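You operate a simulated robot arm through the tools that you are given. There is no shell and no other tool.

The job below is to be done with a simulated robot arm. You get a single attempt, and the scene is never put back.

TASK
Press the pink lump into a star, the white one into a swirl.
Fine: leave the shapes on the mat; put the moulds back. Set down upright: what you pick out.

The check looks at the end state, three seconds after you hand in, the way a careful person would. Anything else that was tipped, shoved, dropped, spilled or broken makes it a failure.

THE ROBOT
A 7-joint arm with a two-finger parallel gripper, fixed in place. Base frame: the origin is at the foot of the arm, x ahead of it, y to its left, z up; the work surface is at about z = 800. Lengths are in mm, angles in rad, forces in N, time in s.
With the tool pointing down near the work surface it reaches from about 100 to 660 mm from the base axis. Its first joint turns from -1.152 to 1.152 rad. Payload 1.57 kg.
Tool frame: the origin (TCP) lies between the finger pads and is the grasp point; the fingertips stand 30 mm ahead of it; z points along the fingers, y is the line along which they close. The gripper opens to 80 mm. The fingers are 17 mm wide and 12 mm thick; the gripper's body (40 by 82 mm) begins 80 mm behind the TCP.
Orientation is told as [roll, pitch, yaw] about the base's x, y, z axes, in that order, counted from this pose: with the fingers straight down and closing along the base's y, the tool's x points along the base's -x, its y along +y and its z along -z.

THE INTERFACE
- The arm moves only by the tool step_arm. Its argument "rows" is a list of rows, each a list of 6 numbers: the shift along the base's x, y, z in mm, then the turn, a rotation vector about the base's x, y, z in rad. In form: [[x, y, z, wx, wy, wz], ...]. A call has 1 to 20 rows; each row is the pose to reach, as a shift and turn from the pose commanded when the call began. "hand" is the gripper command, from -1 (shut) to 1 (fully open), values between in proportion, set as the call begins (left out, the last holds). Rows are played at 5 a second. More than 50 mm and 0.15 rad between two rows, or a gripper value outside its range, and nothing of the call is played. A pose out of reach is approached as far as the arm can. The call stops where the force on the tool passes 50 N (or 10 N more than at its start, if that is more) or the arm is blocked; 0.2 s more then pass. Each finger travels about 72 mm/s and halts on what it meets, pressing with about 25 N; the grip force reading is that of the motor and also rises with nothing between the fingers. The clock runs only during rows and for 0.2 s after the last one: add rows that repeat a pose to give the fingers time. It gives the time, the measured TCP pose, the force on the tool (base axes), the opening and the grip force at its end, in the units of the frame above (readings bear some noise), with the torque about the TCP (base axes, N m) and any sound that the robot's microphone picked up, and new pictures: "pictures" is both (left out), scene, wrist or none.
- Cameras (640 x 400 px; columns grow to the right, rows downward): "scene" is fixed at [62.4, 437.4, 1423.2]; the picture's right is [-0.72, -0.69, 0.00], its down [-0.40, 0.42, -0.81] and it looks along [0.56, -0.59, -0.59] (base axes); focal length 316 px, centre (320, 200). "wrist" rides on the gripper at [72, -7, -122] in the tool frame; the picture's right is [0.09, 1.00, 0.00], its down [-0.84, 0.08, -0.54] and it looks along [-0.54, 0.05, 0.84] (tool axes); focal length 238 px, centre (320, 200). There is no depth. A picture from a camera that has moved, and an enlarged one, comes with that camera's place and axes in the base frame and with its lens.
- enlarge(camera, box): a new picture of the part [left, top, right, bottom] of that camera's present view, enlarged. It takes no simulated time.
- job_done(): hands the job in; it is judged then, once.

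Places have to be worked out from the pictures, the camera data and where the tool is seen. Open the gripper and draw the arm clear of the work before you hand the job in, unless the task says otherwise.

The tools are called after ">>>" as name(argument=value, ...) on one line, values as JSON. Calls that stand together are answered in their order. step_arm: Moves the arm, as the interface text tells. Its arguments: {"type":"object","properties":{"rows":{"type":"array"},"hand":{"type":"number"},"pictures":{"type":"string","enum":["both","scene","wrist","none"]}},"required":["rows"]} The other tools are called the same way: enlarge (camera, box) takes an enlarged picture of a part of a camera's view; job_done () hands the job in.

At the start:

```text
time: 0.0
eef_pos: [438.5, -117.2, 1177.5]
ee_rot: [0.0, 0.0, -0.001]
contact_force: [0.5, -1.1, -0.4]
wrist_torque: [0.03, 0.01, 0.03]
grip_width: 80.0
gripper_force: 0.1
```

scene: 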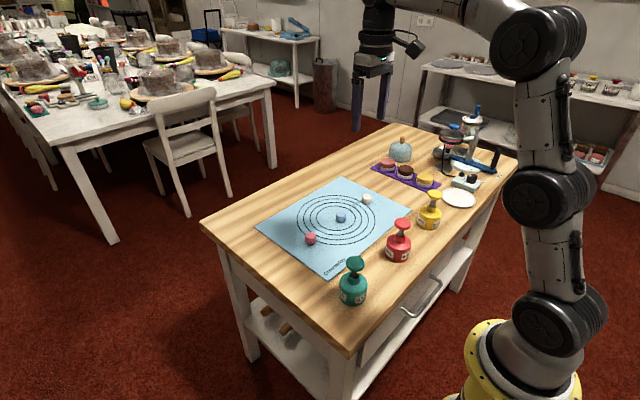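
wrist: 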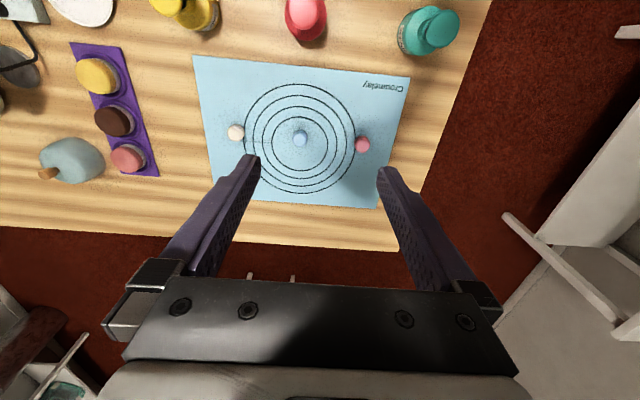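

The mat carries three lumps (white, blue, pink), and coloured plunger-like objects stand near it that may be the moulds. I'll zoom in to identify them.

>>> enlarge(camera="scene", box=[320, 180, 480, 310])

>>> enlarge(camera="scene", box=[360, 100, 520, 220])

>>> enlarge(camera="wrist", box=[0, 0, 200, 200])

>>> enlarge(camera="wrist", box=[180, 0, 480, 210])

>>> enlarge(camera="scene", box=[240, 160, 420, 290])

```text
3.08 times, centred on (400, 245) of scene
camera zoom: at [62.4, 437.4, 1423.2], right [-0.72, -0.69, 0.0], down [-0.4, 0.42, -0.81], along [0.56, -0.59, -0.59], focal length 973 px, centre (74, 62)
```

zoom: 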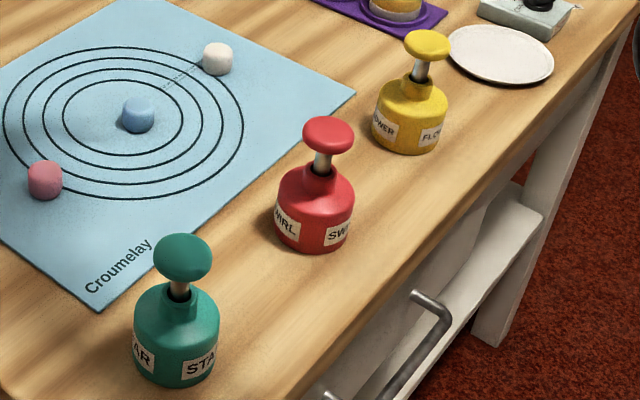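

```text
3.33 times, centred on (440, 160) of scene
camera zoom: at [62.4, 437.4, 1423.2], right [-0.72, -0.69, 0.0], down [-0.4, 0.42, -0.81], along [0.56, -0.59, -0.59], focal length 1054 px, centre (-80, 333)
```

zoom: 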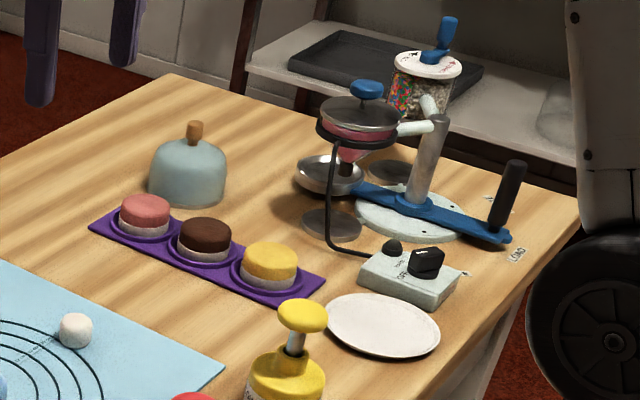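

```text
2.00 times, centred on (100, 100) of wrist
camera zoom: at [367.9, -123.5, 1300.6], right [-0.09, 1.0, 0.0], down [0.84, 0.08, 0.54], along [0.54, 0.05, -0.84], focal length 477 px, centre (760, 400)
```

zoom: 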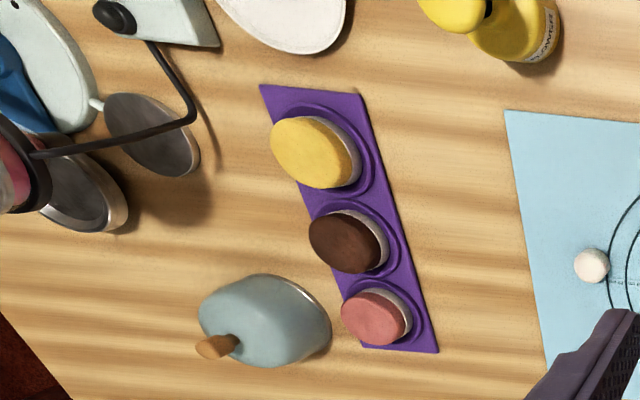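

```text
1.90 times, centred on (330, 105) of wrist
camera zoom: at [367.9, -123.5, 1300.6], right [-0.09, 1.0, 0.0], down [0.84, 0.08, 0.54], along [0.54, 0.05, -0.84], focal length 454 px, centre (301, 381)
```

zoom: 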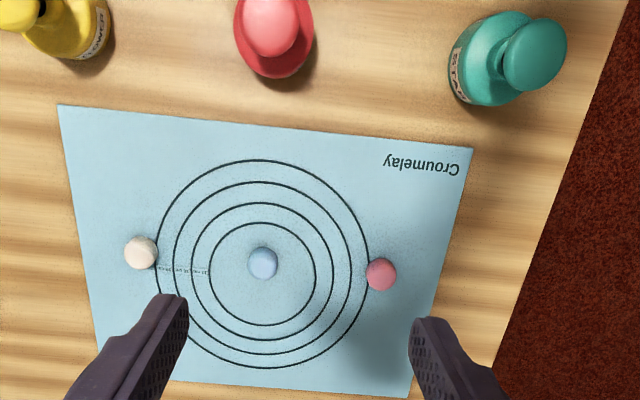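

```text
3.08 times, centred on (330, 225) of scene
camera zoom: at [62.4, 437.4, 1423.2], right [-0.72, -0.69, 0.0], down [-0.4, 0.42, -0.81], along [0.56, -0.59, -0.59], focal length 973 px, centre (289, 123)
```

zoom: 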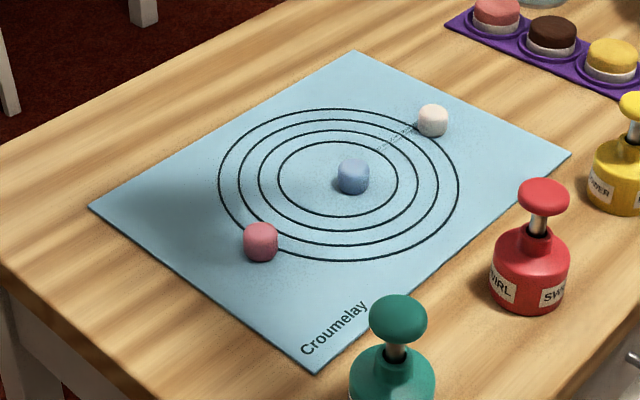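

The three presses are labelled: green is STAR, near (331, 43), and red is SWIRL; yellow (FLOWER) isn't needed. The pink lump is near (534, -21) and the white one near (533, -284). I'll move the wrist camera over the green press to measure it better.

>>> step_arm(rows=[[-18, 27, -16, 0, 0, 0], [-36, 54, -32, 0, 0, 0], [-54, 80, -48, 0, 0, 0], [-72, 107, -64, 0, 0, 0], [-90, 134, -80, 0, 0, 0], [-107, 160, -97, 0, 0, 0], [-107, 160, -97, 0, 0, 0]], hand=1)

```text
time: 1.6
eef_pos: [331.7, 42.5, 1081.5]
ee_rot: [0.001, -0.002, -0.001]
contact_force: [-0.6, -0.5, 0.8]
wrist_torque: [0.01, 0.01, 0.04]
grip_width: 80.0
gripper_force: 0.1
camera wrist: at [261.3, 36.3, 1204.0], right [-0.09, 1.0, 0.0], down [0.84, 0.08, 0.54], along [0.54, 0.05, -0.84], focal length 238 px, centre (320, 200)
```

scene: 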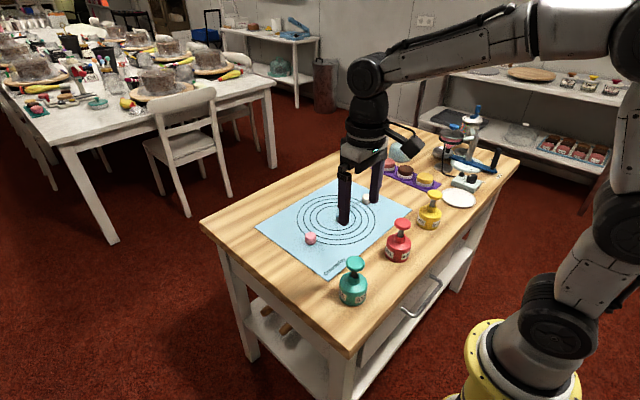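
wrist: 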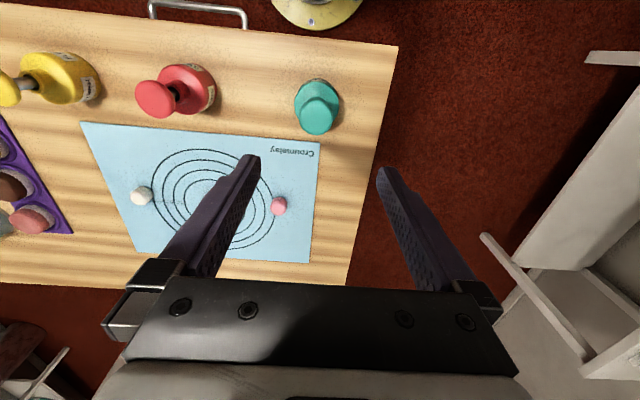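

The green press appears up-image between the fingers' columns. I'll zoom in from both cameras to triangulate it.

>>> enlarge(camera="wrist", box=[270, 60, 370, 150])

>>> enlarge(camera="scene", box=[310, 240, 400, 320])

>>> enlarge(camera="scene", box=[360, 200, 450, 280])

>>> enlarge(camera="wrist", box=[120, 40, 230, 140])

```text
4.44 times, centred on (320, 105) of wrist
camera zoom: at [261.3, 36.3, 1204.0], right [-0.09, 1.0, 0.0], down [0.84, 0.08, 0.54], along [0.54, 0.05, -0.84], focal length 1059 px, centre (320, 622)
```

zoom: 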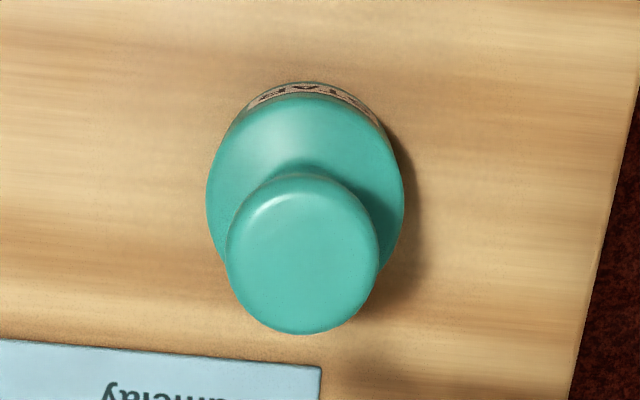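

```text
5.00 times, centred on (355, 280) of scene
camera zoom: at [62.4, 437.4, 1423.2], right [-0.72, -0.69, 0.0], down [-0.4, 0.42, -0.81], along [0.56, -0.59, -0.59], focal length 1582 px, centre (145, -200)
```

zoom: 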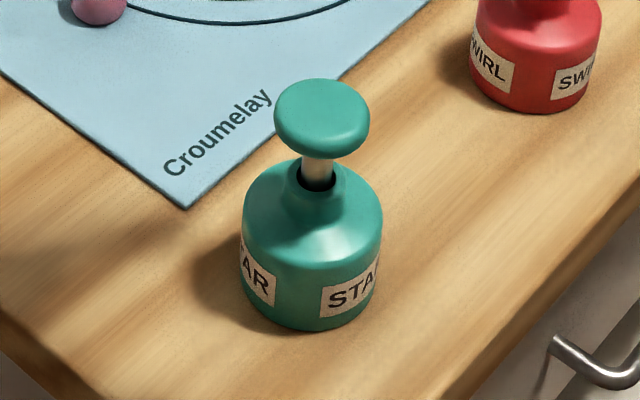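

```text
5.00 times, centred on (405, 240) of scene
camera zoom: at [62.4, 437.4, 1423.2], right [-0.72, -0.69, 0.0], down [-0.4, 0.42, -0.81], along [0.56, -0.59, -0.59], focal length 1582 px, centre (-105, 0)
```

zoom: 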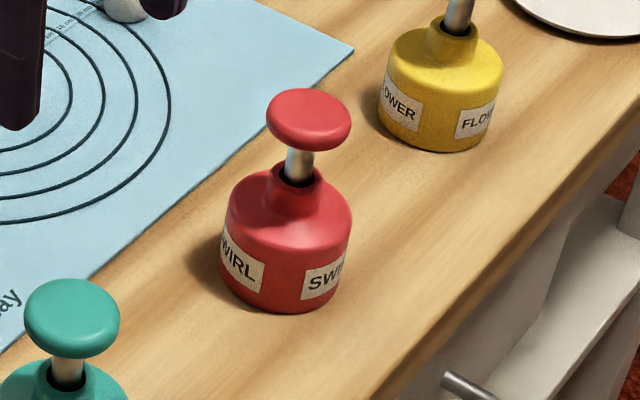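

```text
4.00 times, centred on (175, 90) of wrist
camera zoom: at [261.3, 36.3, 1204.0], right [-0.09, 1.0, 0.0], down [0.84, 0.08, 0.54], along [0.54, 0.05, -0.84], focal length 953 px, centre (900, 640)
```

zoom: 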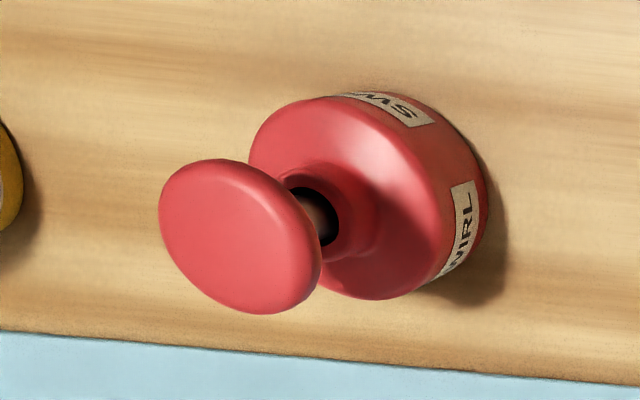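

Two wrist views agree that the green press stands at about (332, 38): the knob top is near z≈915 and the body is about 63 mm wide. The scene view has a few mm of offset, so I'll trust the wrist camera. I'll lower to just above the knob and check the alignment.

>>> step_arm(rows=[[0.5, -4.8, -30, 0, 0, 0], [0.5, -4.8, -60, 0, 0, 0], [0.5, -4.8, -90, 0, 0, 0], [0.5, -4.8, -118, 0, 0, 0], [0.5, -4.8, -118, 0, 0, 0]])

```text
time: 2.8
eef_pos: [333.2, 39.3, 961.2]
ee_rot: [0.0, 0.0, -0.001]
contact_force: [0.1, -0.6, 0.6]
wrist_torque: [-0.02, -0.01, 0.0]
grip_width: 80.0
gripper_force: 0.1
camera wrist: at [262.7, 32.6, 1083.7], right [-0.09, 1.0, 0.0], down [0.84, 0.08, 0.54], along [0.54, 0.05, -0.84], focal length 238 px, centre (320, 200)
```

scene: 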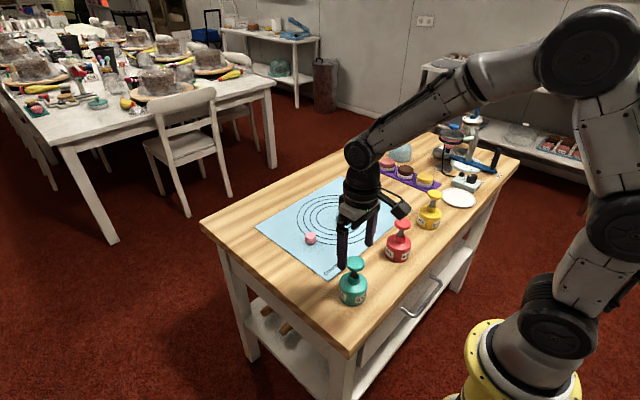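
wrist: 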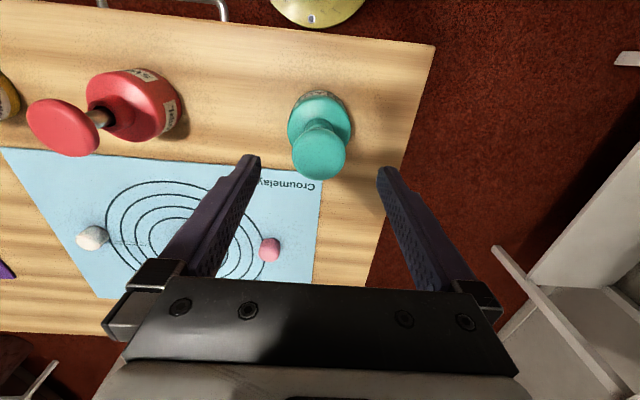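

The knob is almost centred between the fingers. I'll zoom in to measure the leftover offset before lowering the fingers around the body.

>>> enlarge(camera="wrist", box=[270, 80, 370, 190])

>>> enlarge(camera="scene", box=[310, 210, 410, 310])

```text
3.64 times, centred on (320, 135) of wrist
camera zoom: at [262.7, 32.6, 1083.7], right [-0.09, 1.0, 0.0], down [0.84, 0.08, 0.54], along [0.54, 0.05, -0.84], focal length 867 px, centre (320, 436)
```

zoom: 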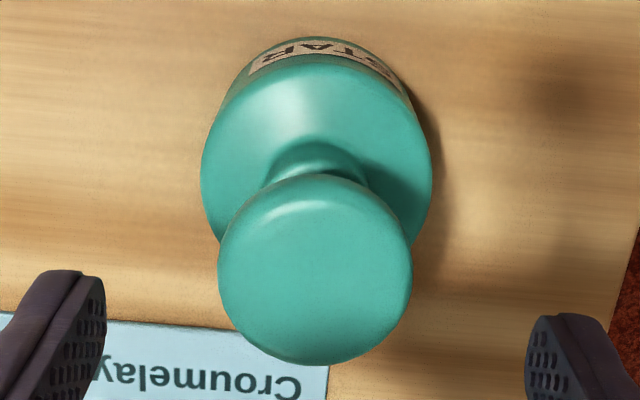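

```text
4.00 times, centred on (360, 260) of scene
camera zoom: at [62.4, 437.4, 1423.2], right [-0.72, -0.69, 0.0], down [-0.4, 0.42, -0.81], along [0.56, -0.59, -0.59], focal length 1265 px, centre (160, -40)
```

zoom: 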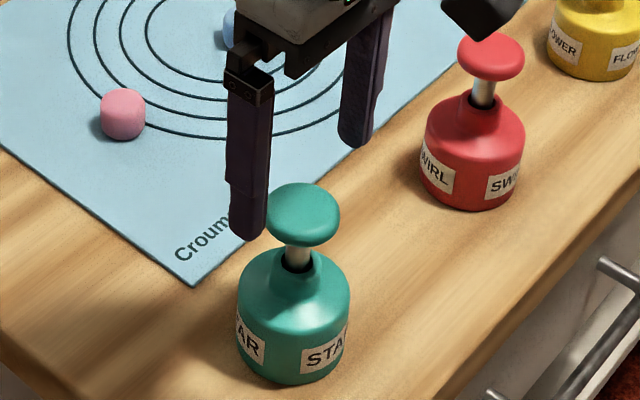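

The press sits about 1.4 mm toward -y and about 1 mm toward -x of the tool axis. I'll correct for that and descend so the fingertips sit beside the body at z≈817, with the palm clear of the knob.

>>> step_arm(rows=[[-1, -1.4, -10, 0, 0, 0], [-1, -1.4, -30, 0, 0, 0], [-1, -1.4, -50, 0, 0, 0], [-1, -1.4, -70, 0, 0, 0], [-1, -1.4, -90, 0, 0, 0], [-1, -1.4, -105, 0, 0, 0], [-1, -1.4, -114, 0, 0, 0], [-1, -1.4, -114, 0, 0, 0]])

```text
time: 4.6
eef_pos: [331.2, 36.1, 847.8]
ee_rot: [0.001, 0.0, 0.001]
contact_force: [0.6, -0.4, -0.1]
wrist_torque: [0.01, 0.0, -0.01]
grip_width: 80.1
gripper_force: 0.0
camera wrist: at [260.2, 29.8, 970.9], right [-0.09, 1.0, 0.0], down [0.84, 0.08, 0.54], along [0.54, 0.05, -0.84], focal length 238 px, centre (320, 200)
```

scene: 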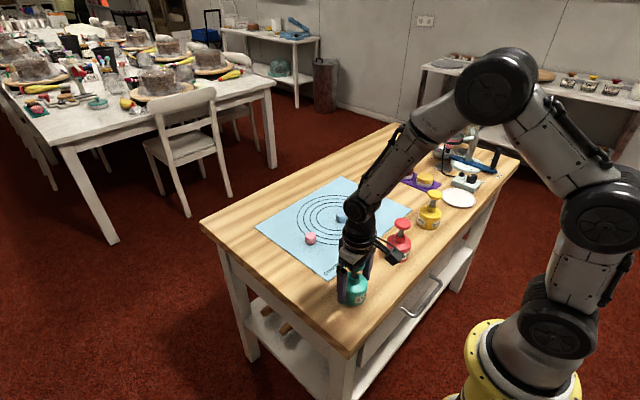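
wrist: 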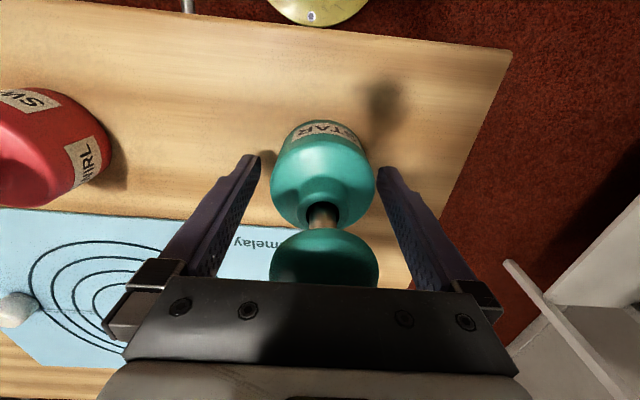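

No contact, and the fingers straddle the body, which sits slightly toward +y of centre. I'll nudge 1.2 mm and close the gripper.

>>> step_arm(rows=[[0, 1.2, 0, 0, 0, 0]], pictures="none")

>>> step_arm(rows=[[0, 0, 0, 0, 0, 0], [0, 0, 0, 0, 0, 0], [0, 0, 0, 0, 0, 0], [0, 0, 0, 0, 0, 0]], hand=-1)

```text
time: 5.0
eef_pos: [331.7, 37.2, 847.5]
ee_rot: [0.0, 0.001, 0.001]
contact_force: [0.2, -0.3, -1.2]
wrist_torque: [-0.01, -0.02, 0.01]
grip_width: 80.0
gripper_force: 0.0
```

```text
time: 6.0
eef_pos: [330.5, 37.5, 848.9]
ee_rot: [-0.001, 0.0, 0.002]
contact_force: [-1.0, 0.5, 0.3]
wrist_torque: [-0.01, 0.1, -0.01]
grip_width: 63.7
gripper_force: 25.1
camera wrist: at [260.5, 31.1, 971.3], right [-0.09, 1.0, 0.0], down [0.84, 0.08, 0.54], along [0.54, 0.05, -0.84], focal length 238 px, centre (320, 200)
```

scene: 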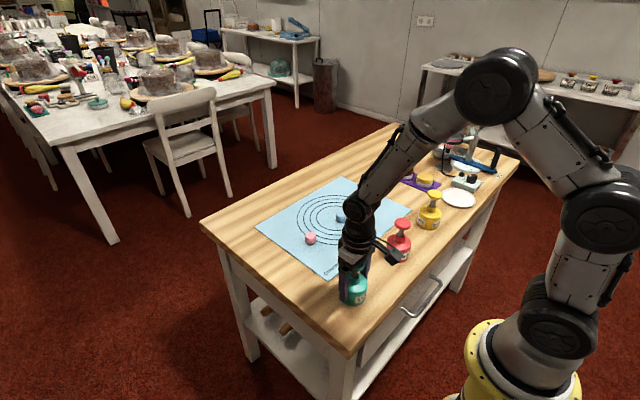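
wrist: 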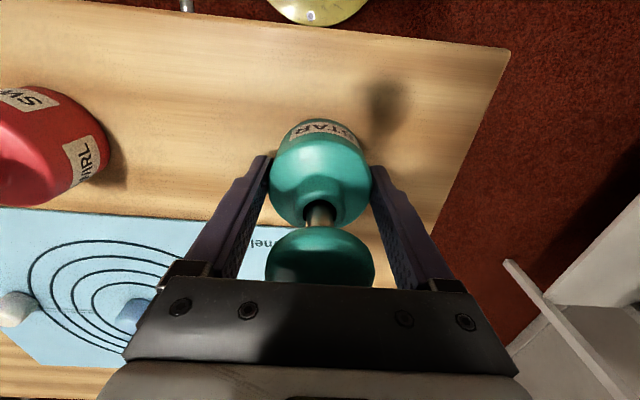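

Gripped at 63.7 mm, a firm hold on the body. I'll lift it straight up 70 mm, to clear the lumps, and check the hold.

>>> step_arm(rows=[[0, 0, 5, 0, 0, 0], [0, 0, 15, 0, 0, 0], [0, 0, 30, 0, 0, 0], [0, 0, 50, 0, 0, 0], [0, 0, 70, 0, 0, 0], [0, 0, 70, 0, 0, 0]])

```text
time: 7.4
eef_pos: [331.0, 36.6, 920.0]
ee_rot: [0.0, 0.0, 0.0]
contact_force: [0.8, -0.4, -2.9]
wrist_torque: [-0.03, 0.05, 0.02]
grip_width: 63.5
gripper_force: 24.9
camera wrist: at [260.4, 30.9, 1043.6], right [-0.09, 1.0, 0.0], down [0.84, 0.08, 0.54], along [0.54, 0.05, -0.84], focal length 238 px, centre (320, 200)
```

scene: 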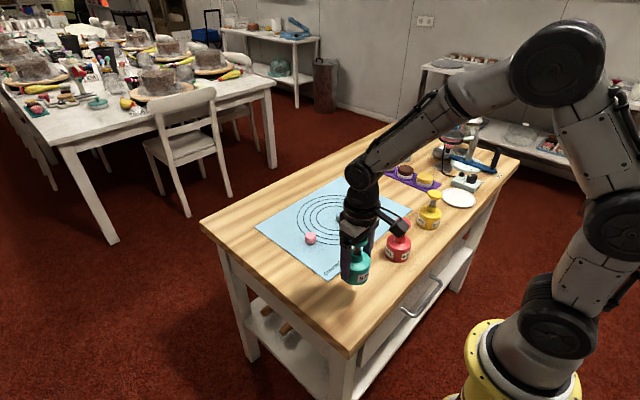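
wrist: 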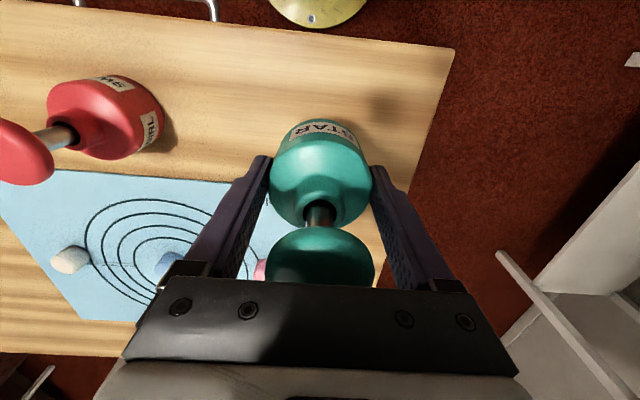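

The hold is stable with about 0.3 kg of load. Combining all views, the pink lump's centre is about (531.5, -20.5, 815). I'll carry the press over there at this height.

>>> step_arm(rows=[[15, -4.4, 0, 0, 0, 0], [45, -13, 0, 0, 0, 0], [75, -22, 0, 0, 0, 0], [105, -30.5, 0, 0, 0, 0], [135, -39, 0, 0, 0, 0], [165, -48, 0, 0, 0, 0], [188, -54.6, 0, 0, 0, 0], [200, -58.1, 0, 0, 0, 0], [200, -58.1, 0, 0, 0, 0]])

```text
time: 9.4
eef_pos: [532.5, -18.5, 919.3]
ee_rot: [-0.001, 0.001, 0.001]
contact_force: [-0.8, -0.2, -0.9]
wrist_torque: [0.03, 0.01, 0.01]
grip_width: 63.3
gripper_force: 25.5
camera wrist: at [460.4, -26.2, 1042.5], right [-0.09, 1.0, 0.0], down [0.84, 0.08, 0.54], along [0.54, 0.05, -0.84], focal length 238 px, centre (320, 200)
```

scene: 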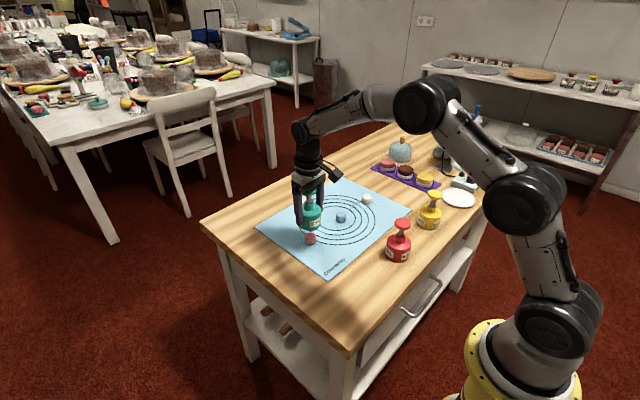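
wrist: 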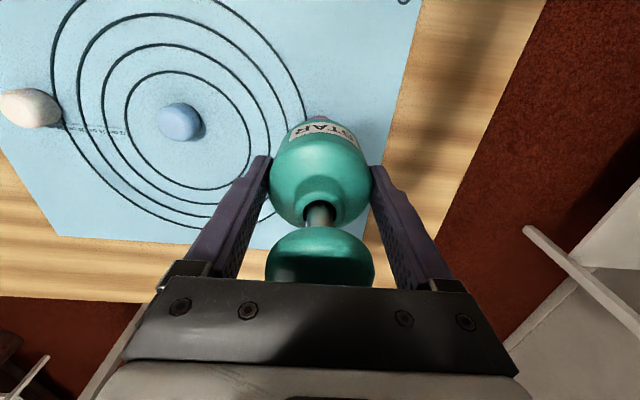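

Checking how the lump and press line up in both views before going down.

>>> enlarge(camera="wrist", box=[270, 90, 370, 160])

>>> enlarge(camera="scene", box=[270, 170, 350, 260])

```text
5.71 times, centred on (320, 125) of wrist
camera zoom: at [460.4, -26.2, 1042.5], right [-0.09, 1.0, 0.0], down [0.84, 0.08, 0.54], along [0.54, 0.05, -0.84], focal length 1362 px, centre (320, 629)
```

zoom: 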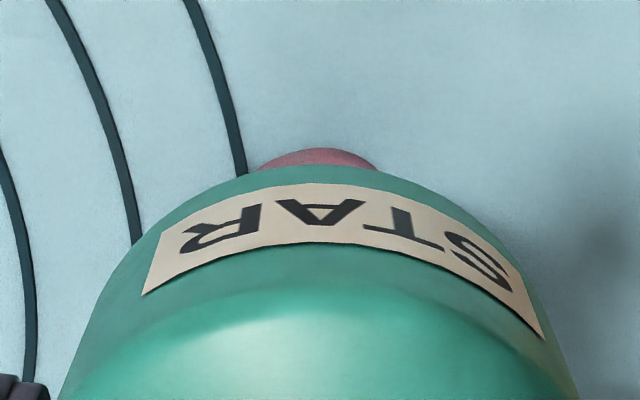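

```text
4.44 times, centred on (310, 215) of scene
camera zoom: at [62.5, 437.4, 1423.2], right [-0.72, -0.69, 0.0], down [-0.4, 0.42, -0.81], along [0.56, -0.59, -0.59], focal length 1406 px, centre (364, 133)
```

zoom: 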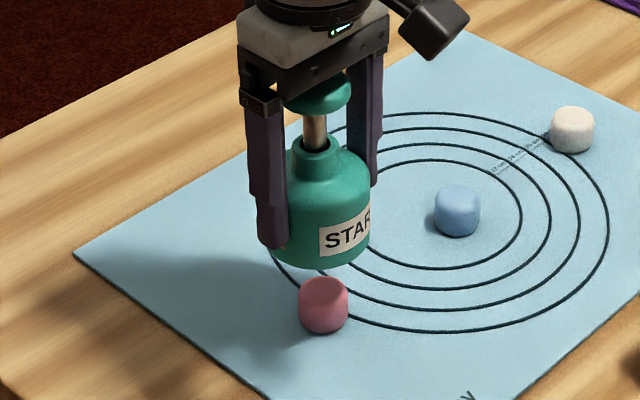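

The lump is about 30 mm wide and within a millimetre of the press axis: about 0.8 mm toward -y and 0.7 mm toward -x. I'll correct for that and lower until just above the mat.

>>> step_arm(rows=[[-0.7, -0.8, -5, 0, 0, 0], [-0.7, -0.8, -15, 0, 0, 0], [-0.7, -0.8, -25, 0, 0, 0], [-0.7, -0.8, -35, 0, 0, 0], [-0.7, -0.8, -45, 0, 0, 0], [-0.7, -0.8, -53, 0, 0, 0], [-0.7, -0.8, -60, 0, 0, 0], [-0.7, -0.8, -64, 0, 0, 0], [-0.7, -0.8, -64, 0, 0, 0]])

>>> enlarge(camera="scene", box=[270, 180, 350, 260])

```text
time: 11.4
eef_pos: [529.7, -20.7, 854.1]
ee_rot: [0.0, 0.001, 0.0]
contact_force: [-0.4, -0.7, -2.3]
wrist_torque: [0.01, 0.0, 0.01]
grip_width: 63.6
gripper_force: 25.4
camera wrist: at [459.3, -26.8, 977.4], right [-0.09, 1.0, 0.0], down [0.84, 0.08, 0.54], along [0.54, 0.05, -0.84], focal length 238 px, centre (320, 200)
```

scene: 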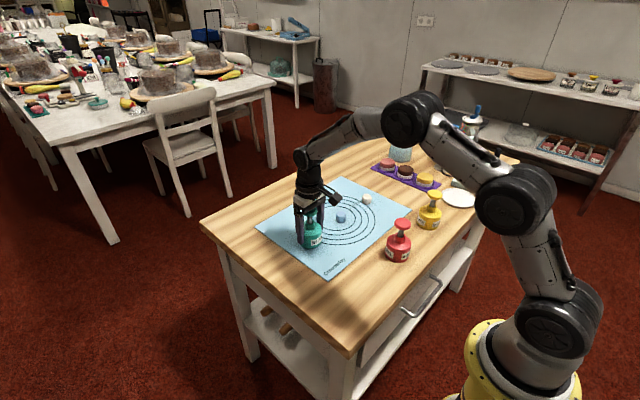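
wrist: 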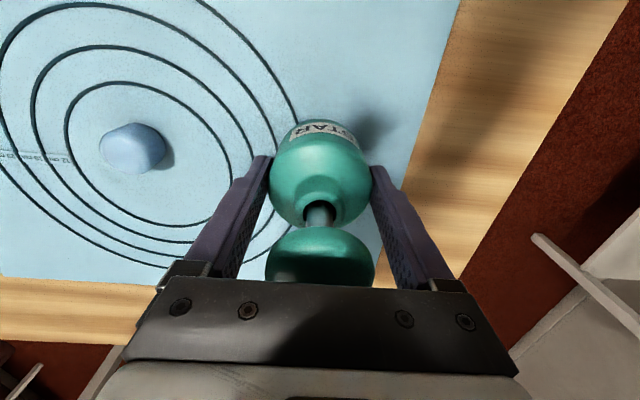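

```text
5.00 times, centred on (310, 220) of scene
camera zoom: at [62.5, 437.4, 1423.2], right [-0.72, -0.69, 0.0], down [-0.4, 0.42, -0.81], along [0.56, -0.59, -0.59], focal length 1582 px, centre (370, 100)
```

zoom: 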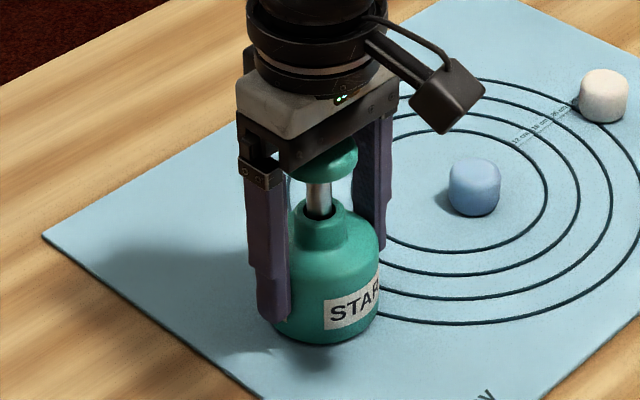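

The lump went into the cavity with no contact force. I'll creep down 1 mm at a time to set the press on the mat.

>>> step_arm(rows=[[0, 0, -1, 0, 0, 0], [0, 0, -2, 0, 0, 0], [0, 0, -3, 0, 0, 0], [0, 0, -3, 0, 0, 0]], pictures="none")

```text
time: 12.4
eef_pos: [530.9, -20.1, 852.1]
ee_rot: [0.0, 0.001, 0.0]
contact_force: [-1.3, -1.2, 0.9]
wrist_torque: [0.06, 0.09, 0.03]
grip_width: 63.3
gripper_force: 25.0
```

The force is rising toward zero load; just about touching. A little further.

>>> step_arm(rows=[[0, 0, -0.5, 0, 0, 0], [0, 0, -1, 0, 0, 0], [0, 0, -1, 0, 0, 0]], pictures="none")

```text
time: 13.2
eef_pos: [530.1, -20.5, 851.5]
ee_rot: [-0.001, -0.002, 0.001]
contact_force: [-10.5, -3.1, 16.1]
wrist_torque: [0.02, 0.22, 0.0]
grip_width: 63.5
gripper_force: 25.0
```

The press is seated on the mat (16 N). I'll ease back half a millimetre and open the fingers.

>>> step_arm(rows=[[0, 0, 0.6, 0, 0, 0], [0, 0, 0.6, 0, 0, 0]], pictures="none")

>>> step_arm(rows=[[0, 0, 0, 0, 0, 0], [0, 0, 0, 0, 0, 0], [0, 0, 0, 0, 0, 0]], hand=1)

```text
time: 13.8
eef_pos: [531.5, -20.0, 852.1]
ee_rot: [0.002, -0.001, -0.001]
contact_force: [-7.5, -4.9, 17.5]
wrist_torque: [-0.04, 0.26, -0.01]
grip_width: 63.3
gripper_force: 24.8
```

```text
time: 14.6
eef_pos: [529.8, -20.1, 851.7]
ee_rot: [0.001, 0.0, -0.001]
contact_force: [-0.1, -0.1, -0.2]
wrist_torque: [-0.01, -0.02, 0.03]
grip_width: 80.0
gripper_force: 0.0
camera wrist: at [459.8, -27.1, 973.8], right [-0.09, 1.0, 0.0], down [0.84, 0.08, 0.54], along [0.54, 0.05, -0.84], focal length 238 px, centre (320, 200)
```

scene: 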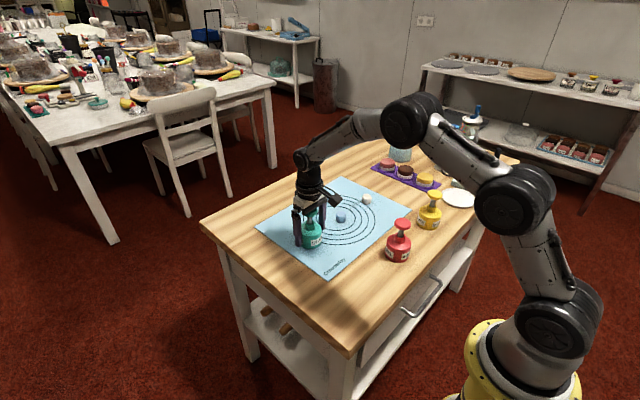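
wrist: 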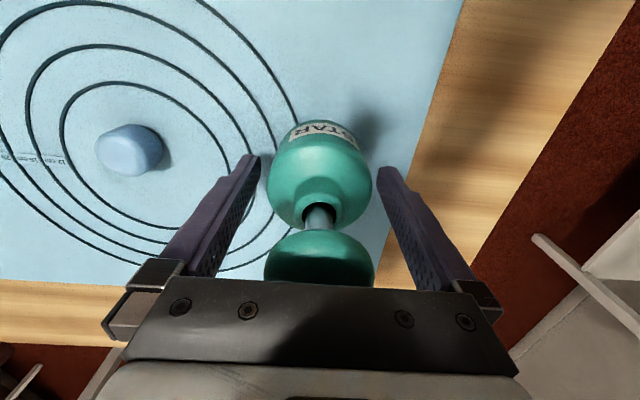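

Released, with the press standing over the lump. I'll rise clear of the knob and shut the fingers.

>>> step_arm(rows=[[0, 0, 10, 0, 0, 0], [0, 0, 30, 0, 0, 0], [0, 0, 55, 0, 0, 0], [0, 0, 80, 0, 0, 0], [0, 0, 105, 0, 0, 0], [0, 0, 120, 0, 0, 0], [0, 0, 120, 0, 0, 0]])

>>> step_arm(rows=[[0, 0, 0, 0, 0, 0], [0, 0, 0, 0, 0, 0], [0, 0, 0, 0, 0, 0], [0, 0, 0, 0, 0, 0]], hand=-1)

>>> enlarge(camera="wrist", box=[260, 80, 380, 200])

>>> enlarge(camera="scene", box=[270, 160, 350, 260])

```text
time: 16.2
eef_pos: [529.7, -18.1, 969.8]
ee_rot: [-0.001, 0.0, -0.001]
contact_force: [-0.4, -0.2, 1.0]
wrist_torque: [0.02, 0.01, 0.01]
grip_width: 80.1
gripper_force: 0.0
camera wrist: at [460.0, -25.9, 1093.4], right [-0.09, 1.0, 0.0], down [0.84, 0.08, 0.54], along [0.54, 0.05, -0.84], focal length 238 px, centre (320, 200)
```

scene: 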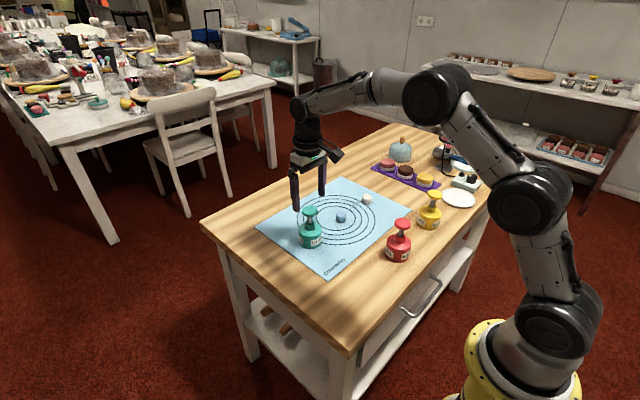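
wrist: 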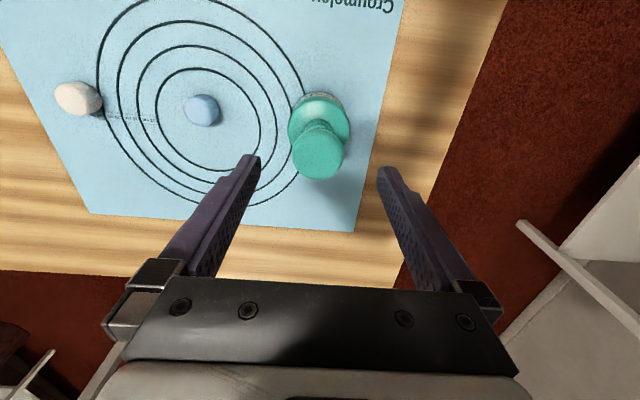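

```text
time: 17.2
eef_pos: [530.5, -19.1, 970.8]
ee_rot: [0.0, -0.001, 0.001]
contact_force: [-0.3, -1.1, 1.0]
wrist_torque: [0.0, 0.01, -0.01]
grip_width: 0.2
gripper_force: 21.4
camera wrist: at [460.0, -25.9, 1093.1], right [-0.09, 1.0, 0.0], down [0.84, 0.08, 0.54], along [0.54, 0.05, -0.84], focal length 238 px, centre (320, 200)
```

scene: 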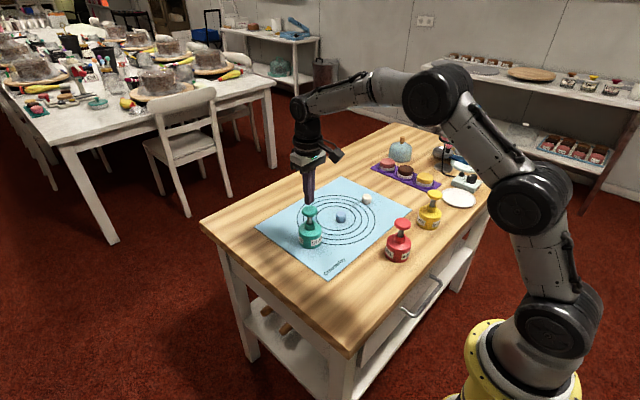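
wrist: 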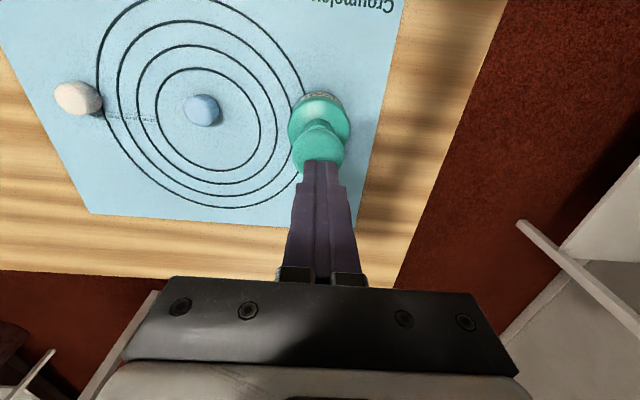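

```text
3.33 times, centred on (320, 140) of wrist
camera zoom: at [460.0, -25.9, 1093.1], right [-0.09, 1.0, 0.0], down [0.84, 0.08, 0.54], along [0.54, 0.05, -0.84], focal length 794 px, centre (320, 400)
```

zoom: 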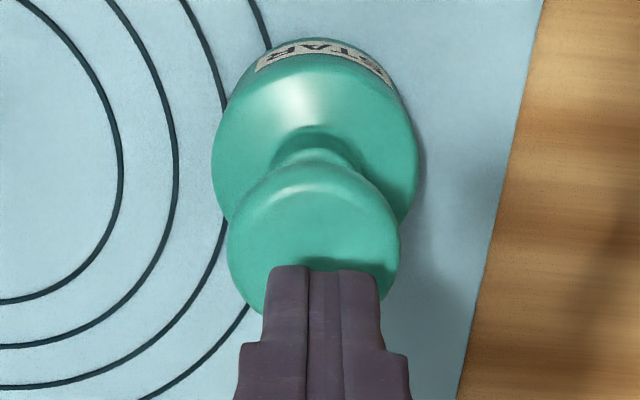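

```text
4.00 times, centred on (310, 210) of scene
camera zoom: at [62.4, 437.4, 1423.2], right [-0.72, -0.69, 0.0], down [-0.4, 0.42, -0.81], along [0.56, -0.59, -0.59], focal length 1265 px, centre (360, 160)
```

zoom: 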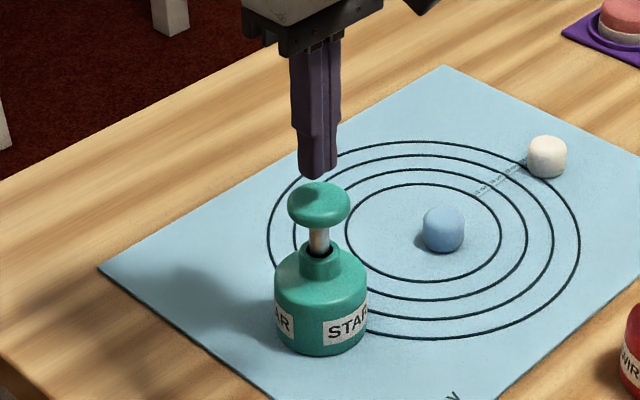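

The closed fingers stand about 2 mm toward +y of the knob's axis. I'll correct that and press down slowly, watching the force.

>>> step_arm(rows=[[0, -2, -6, 0, 0, 0], [0, -2, -12, 0, 0, 0], [0, -2, -17, 0, 0, 0], [0, -2, -20, 0, 0, 0], [0, -2, -23, 0, 0, 0], [0, -2, -26, 0, 0, 0], [0, -2, -28, 0, 0, 0]])

>>> enlarge(camera="scene", box=[270, 160, 350, 260])

```text
time: 18.8
eef_pos: [531.8, -22.0, 944.0]
ee_rot: [-0.001, -0.001, 0.001]
contact_force: [-1.0, 1.1, 4.2]
wrist_torque: [0.0, 0.02, -0.01]
grip_width: 0.2
gripper_force: 21.1
camera wrist: at [459.7, -29.3, 1066.6], right [-0.09, 1.0, 0.0], down [0.84, 0.08, 0.54], along [0.54, 0.05, -0.84], focal length 238 px, centre (320, 200)
```

scene: 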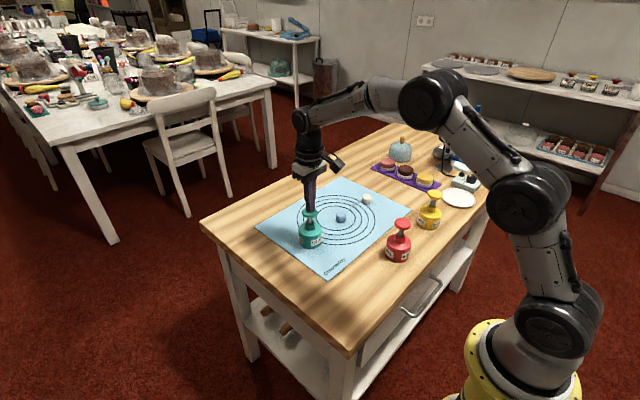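
wrist: 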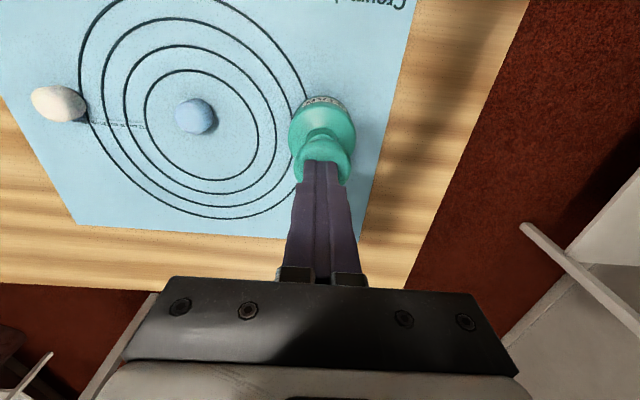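

```text
4.00 times, centred on (310, 210) of scene
camera zoom: at [62.3, 437.4, 1423.2], right [-0.72, -0.69, 0.0], down [-0.4, 0.42, -0.81], along [0.56, -0.59, -0.59], focal length 1265 px, centre (360, 160)
```

zoom: 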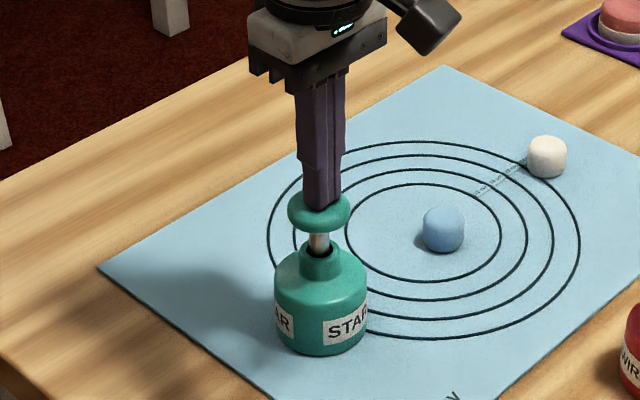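

Touching the knob, and the plunger is just beginning to move. I'll keep pressing down in small steps until it bottoms out.

>>> step_arm(rows=[[0, 0, -2, 0, 0, 0], [0, 0, -4, 0, 0, 0], [0, 0, -6, 0, 0, 0], [0, 0, -8, 0, 0, 0], [0, 0, -10, 0, 0, 0], [0, 0, -12, 0, 0, 0]], pictures="scene")

>>> enlarge(camera="scene", box=[270, 160, 350, 260])

```text
time: 20.2
eef_pos: [530.7, -22.8, 932.9]
ee_rot: [0.001, -0.004, 0.002]
contact_force: [-2.3, 0.7, 22.3]
wrist_torque: [0.06, 0.1, 0.01]
grip_width: 0.0
gripper_force: 21.6
```

scene: 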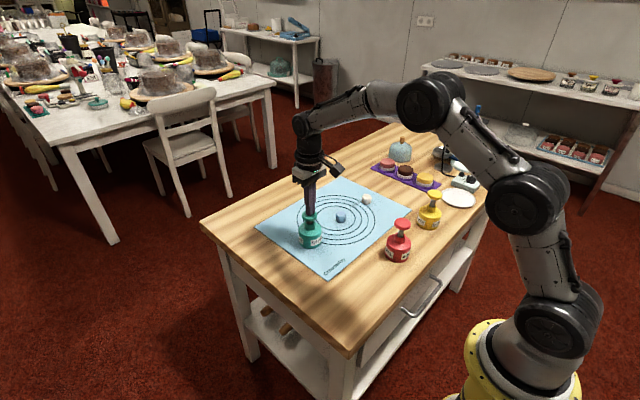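

```text
4.00 times, centred on (310, 210) of scene
camera zoom: at [62.0, 437.4, 1423.2], right [-0.72, -0.69, 0.0], down [-0.4, 0.42, -0.81], along [0.56, -0.59, -0.59], focal length 1265 px, centre (360, 160)
```

zoom: 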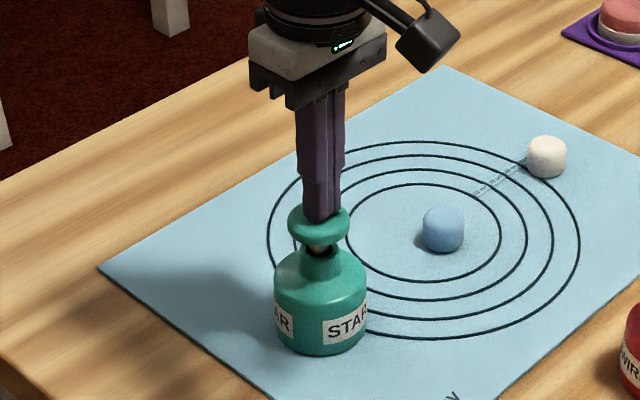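

The plunger is moving and the force is rising steadily (22 N). I'll continue until it stops.

>>> step_arm(rows=[[0, 0, -1.5, 0, 0, 0], [0, 0, -3, 0, 0, 0], [0, 0, -4.5, 0, 0, 0], [0, 0, -6, 0, 0, 0], [0, 0, -7.5, 0, 0, 0], [0, 0, -9, 0, 0, 0], [0, 0, -10.5, 0, 0, 0], [0, 0, -12, 0, 0, 0]], pictures="scene")

>>> enlarge(camera="scene", box=[270, 160, 350, 260])

```text
time: 22.1
eef_pos: [532.8, -22.4, 929.6]
ee_rot: [-0.001, -0.017, 0.0]
contact_force: [-4.1, 0.8, 8.9]
wrist_torque: [0.04, 0.22, -0.04]
grip_width: 0.2
gripper_force: 21.1
stopped in row 8: the force on the tool passed its limit at 51 N (the readings are from after the stop); the commanded pose is now the measured one
```

scene: 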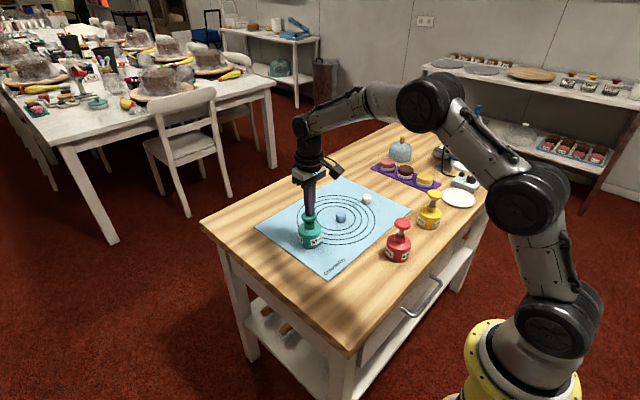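

```text
4.00 times, centred on (310, 210) of scene
camera zoom: at [62.2, 437.4, 1423.2], right [-0.72, -0.69, 0.0], down [-0.4, 0.42, -0.81], along [0.56, -0.59, -0.59], focal length 1265 px, centre (360, 160)
```

zoom: 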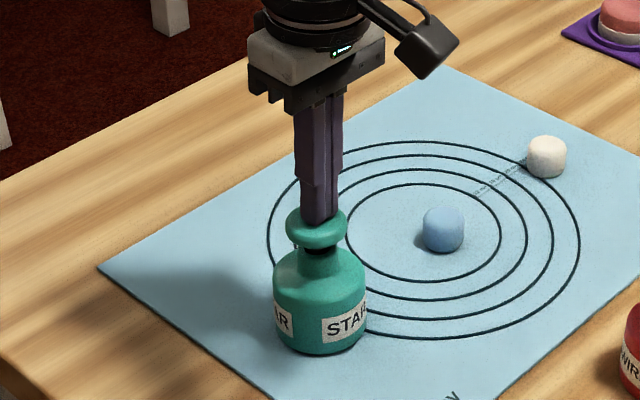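

It stopped at 51 N with the plunger nearly down and then recoiled a bit. I'll press again to just below the limit and hold, to see how far the plunger really goes.

>>> step_arm(rows=[[0, 0, -1.5, 0, 0, 0], [0, 0, -3, 0, 0, 0], [0, 0, -4, 0, 0, 0], [0, 0, -5, 0, 0, 0], [0, 0, -5, 0, 0, 0]], pictures="scene")

>>> enlarge(camera="scene", box=[290, 190, 330, 250])

```text
time: 23.3
eef_pos: [535.4, -22.4, 928.6]
ee_rot: [-0.001, -0.025, 0.0]
contact_force: [-10.4, -0.6, 39.2]
wrist_torque: [-0.1, 0.58, -0.02]
grip_width: 0.2
gripper_force: 21.2
```

scene: 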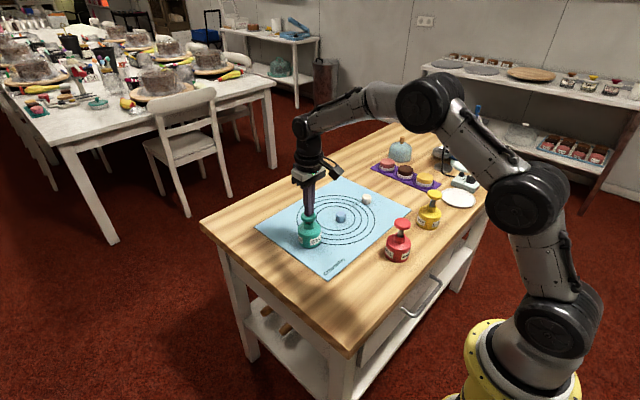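

```text
6.67 times, centred on (310, 220) of scene
camera zoom: at [61.5, 437.4, 1423.2], right [-0.72, -0.69, 0.0], down [-0.4, 0.42, -0.81], along [0.56, -0.59, -0.59], focal length 2109 px, centre (387, 67)
```

zoom: 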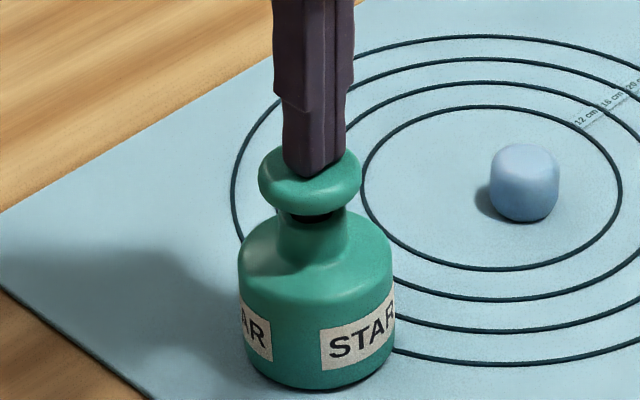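

The force climbs with almost no more travel (928.6), so the plunger is at its stop. I'll let up, rise clear of the knob and look.

>>> step_arm(rows=[[-1, 0, 5, 0, 0, 0], [-2, 0, 12, 0, 0, 0], [-2, 0, 25, 0, 0, 0], [-2, 0, 40, 0, 0, 0], [-2, 0, 50, 0, 0, 0], [-2, 0, 50, 0, 0, 0]])

>>> step_arm(rows=[[0, 0, 0, 0, 0, 0], [0, 0, 0, 0, 0, 0], [0, 0, 0, 0, 0, 0], [0, 0, 0, 0, 0, 0], [0, 0, 0, 0, 0, 0], [0, 0, 0, 0, 0, 0]], hand=1)

>>> enlarge(camera="wrist", box=[260, 80, 380, 200])

>>> enlarge(camera="scene", box=[270, 160, 350, 260])

```text
time: 24.7
eef_pos: [531.3, -23.6, 972.6]
ee_rot: [-0.003, -0.014, 0.0]
contact_force: [0.5, 0.0, 0.9]
wrist_torque: [-0.01, 0.0, 0.0]
grip_width: 0.3
gripper_force: 21.0
camera wrist: at [459.5, -29.5, 1094.8], right [-0.09, 1.0, 0.0], down [0.83, 0.08, 0.55], along [0.55, 0.05, -0.83], focal length 238 px, centre (320, 200)
```

scene: 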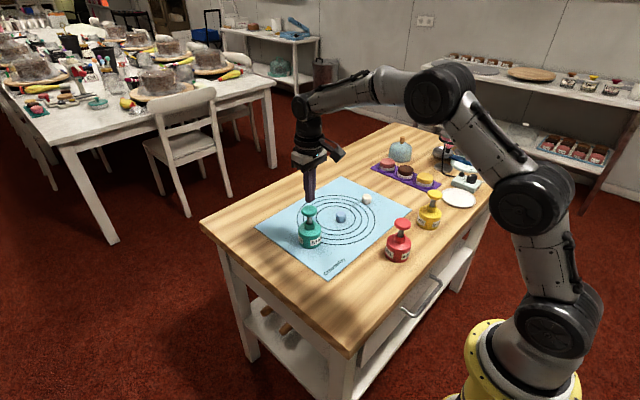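
wrist: 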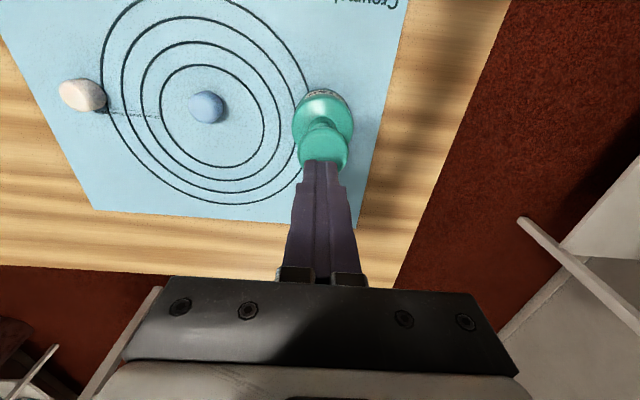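

```text
time: 26.1
eef_pos: [533.0, -22.3, 972.8]
ee_rot: [-0.002, -0.013, 0.001]
contact_force: [0.5, -0.5, -0.4]
wrist_torque: [0.03, -0.01, 0.01]
grip_width: 79.8
gripper_force: 0.1
camera wrist: at [459.6, -29.5, 1094.9], right [-0.09, 1.0, 0.0], down [0.83, 0.08, 0.55], along [0.55, 0.05, -0.83], focal length 238 px, centre (320, 200)
```

scene: 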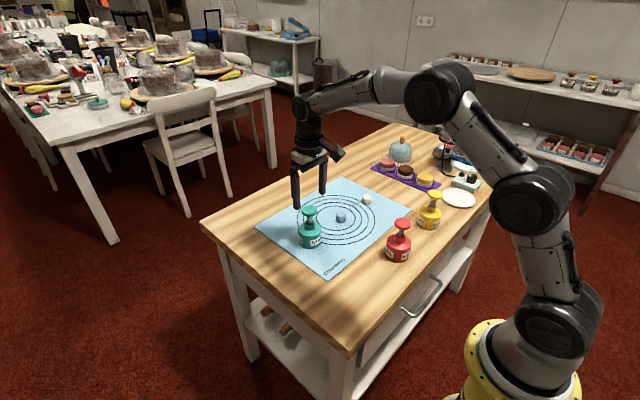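
wrist: 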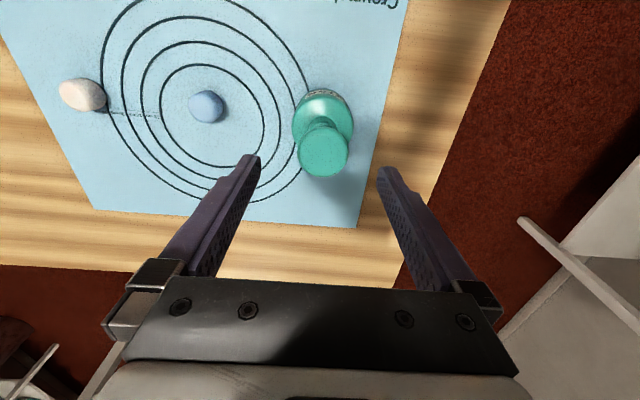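

```text
3.33 times, centred on (320, 140) of wrist
camera zoom: at [459.6, -29.5, 1094.9], right [-0.09, 1.0, 0.0], down [0.83, 0.08, 0.55], along [0.55, 0.05, -0.83], focal length 794 px, centre (320, 400)
```

zoom: 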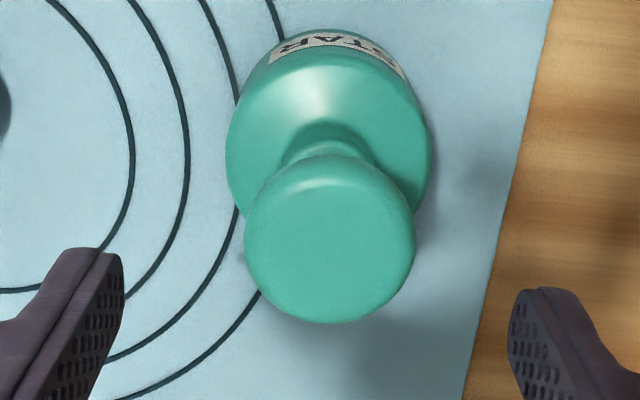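

```text
4.00 times, centred on (310, 210) of scene
camera zoom: at [62.4, 437.4, 1423.2], right [-0.72, -0.69, 0.0], down [-0.4, 0.42, -0.81], along [0.56, -0.59, -0.59], focal length 1265 px, centre (360, 160)
```

zoom: 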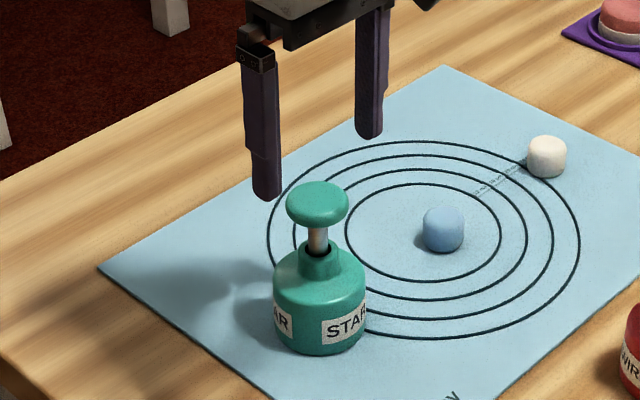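

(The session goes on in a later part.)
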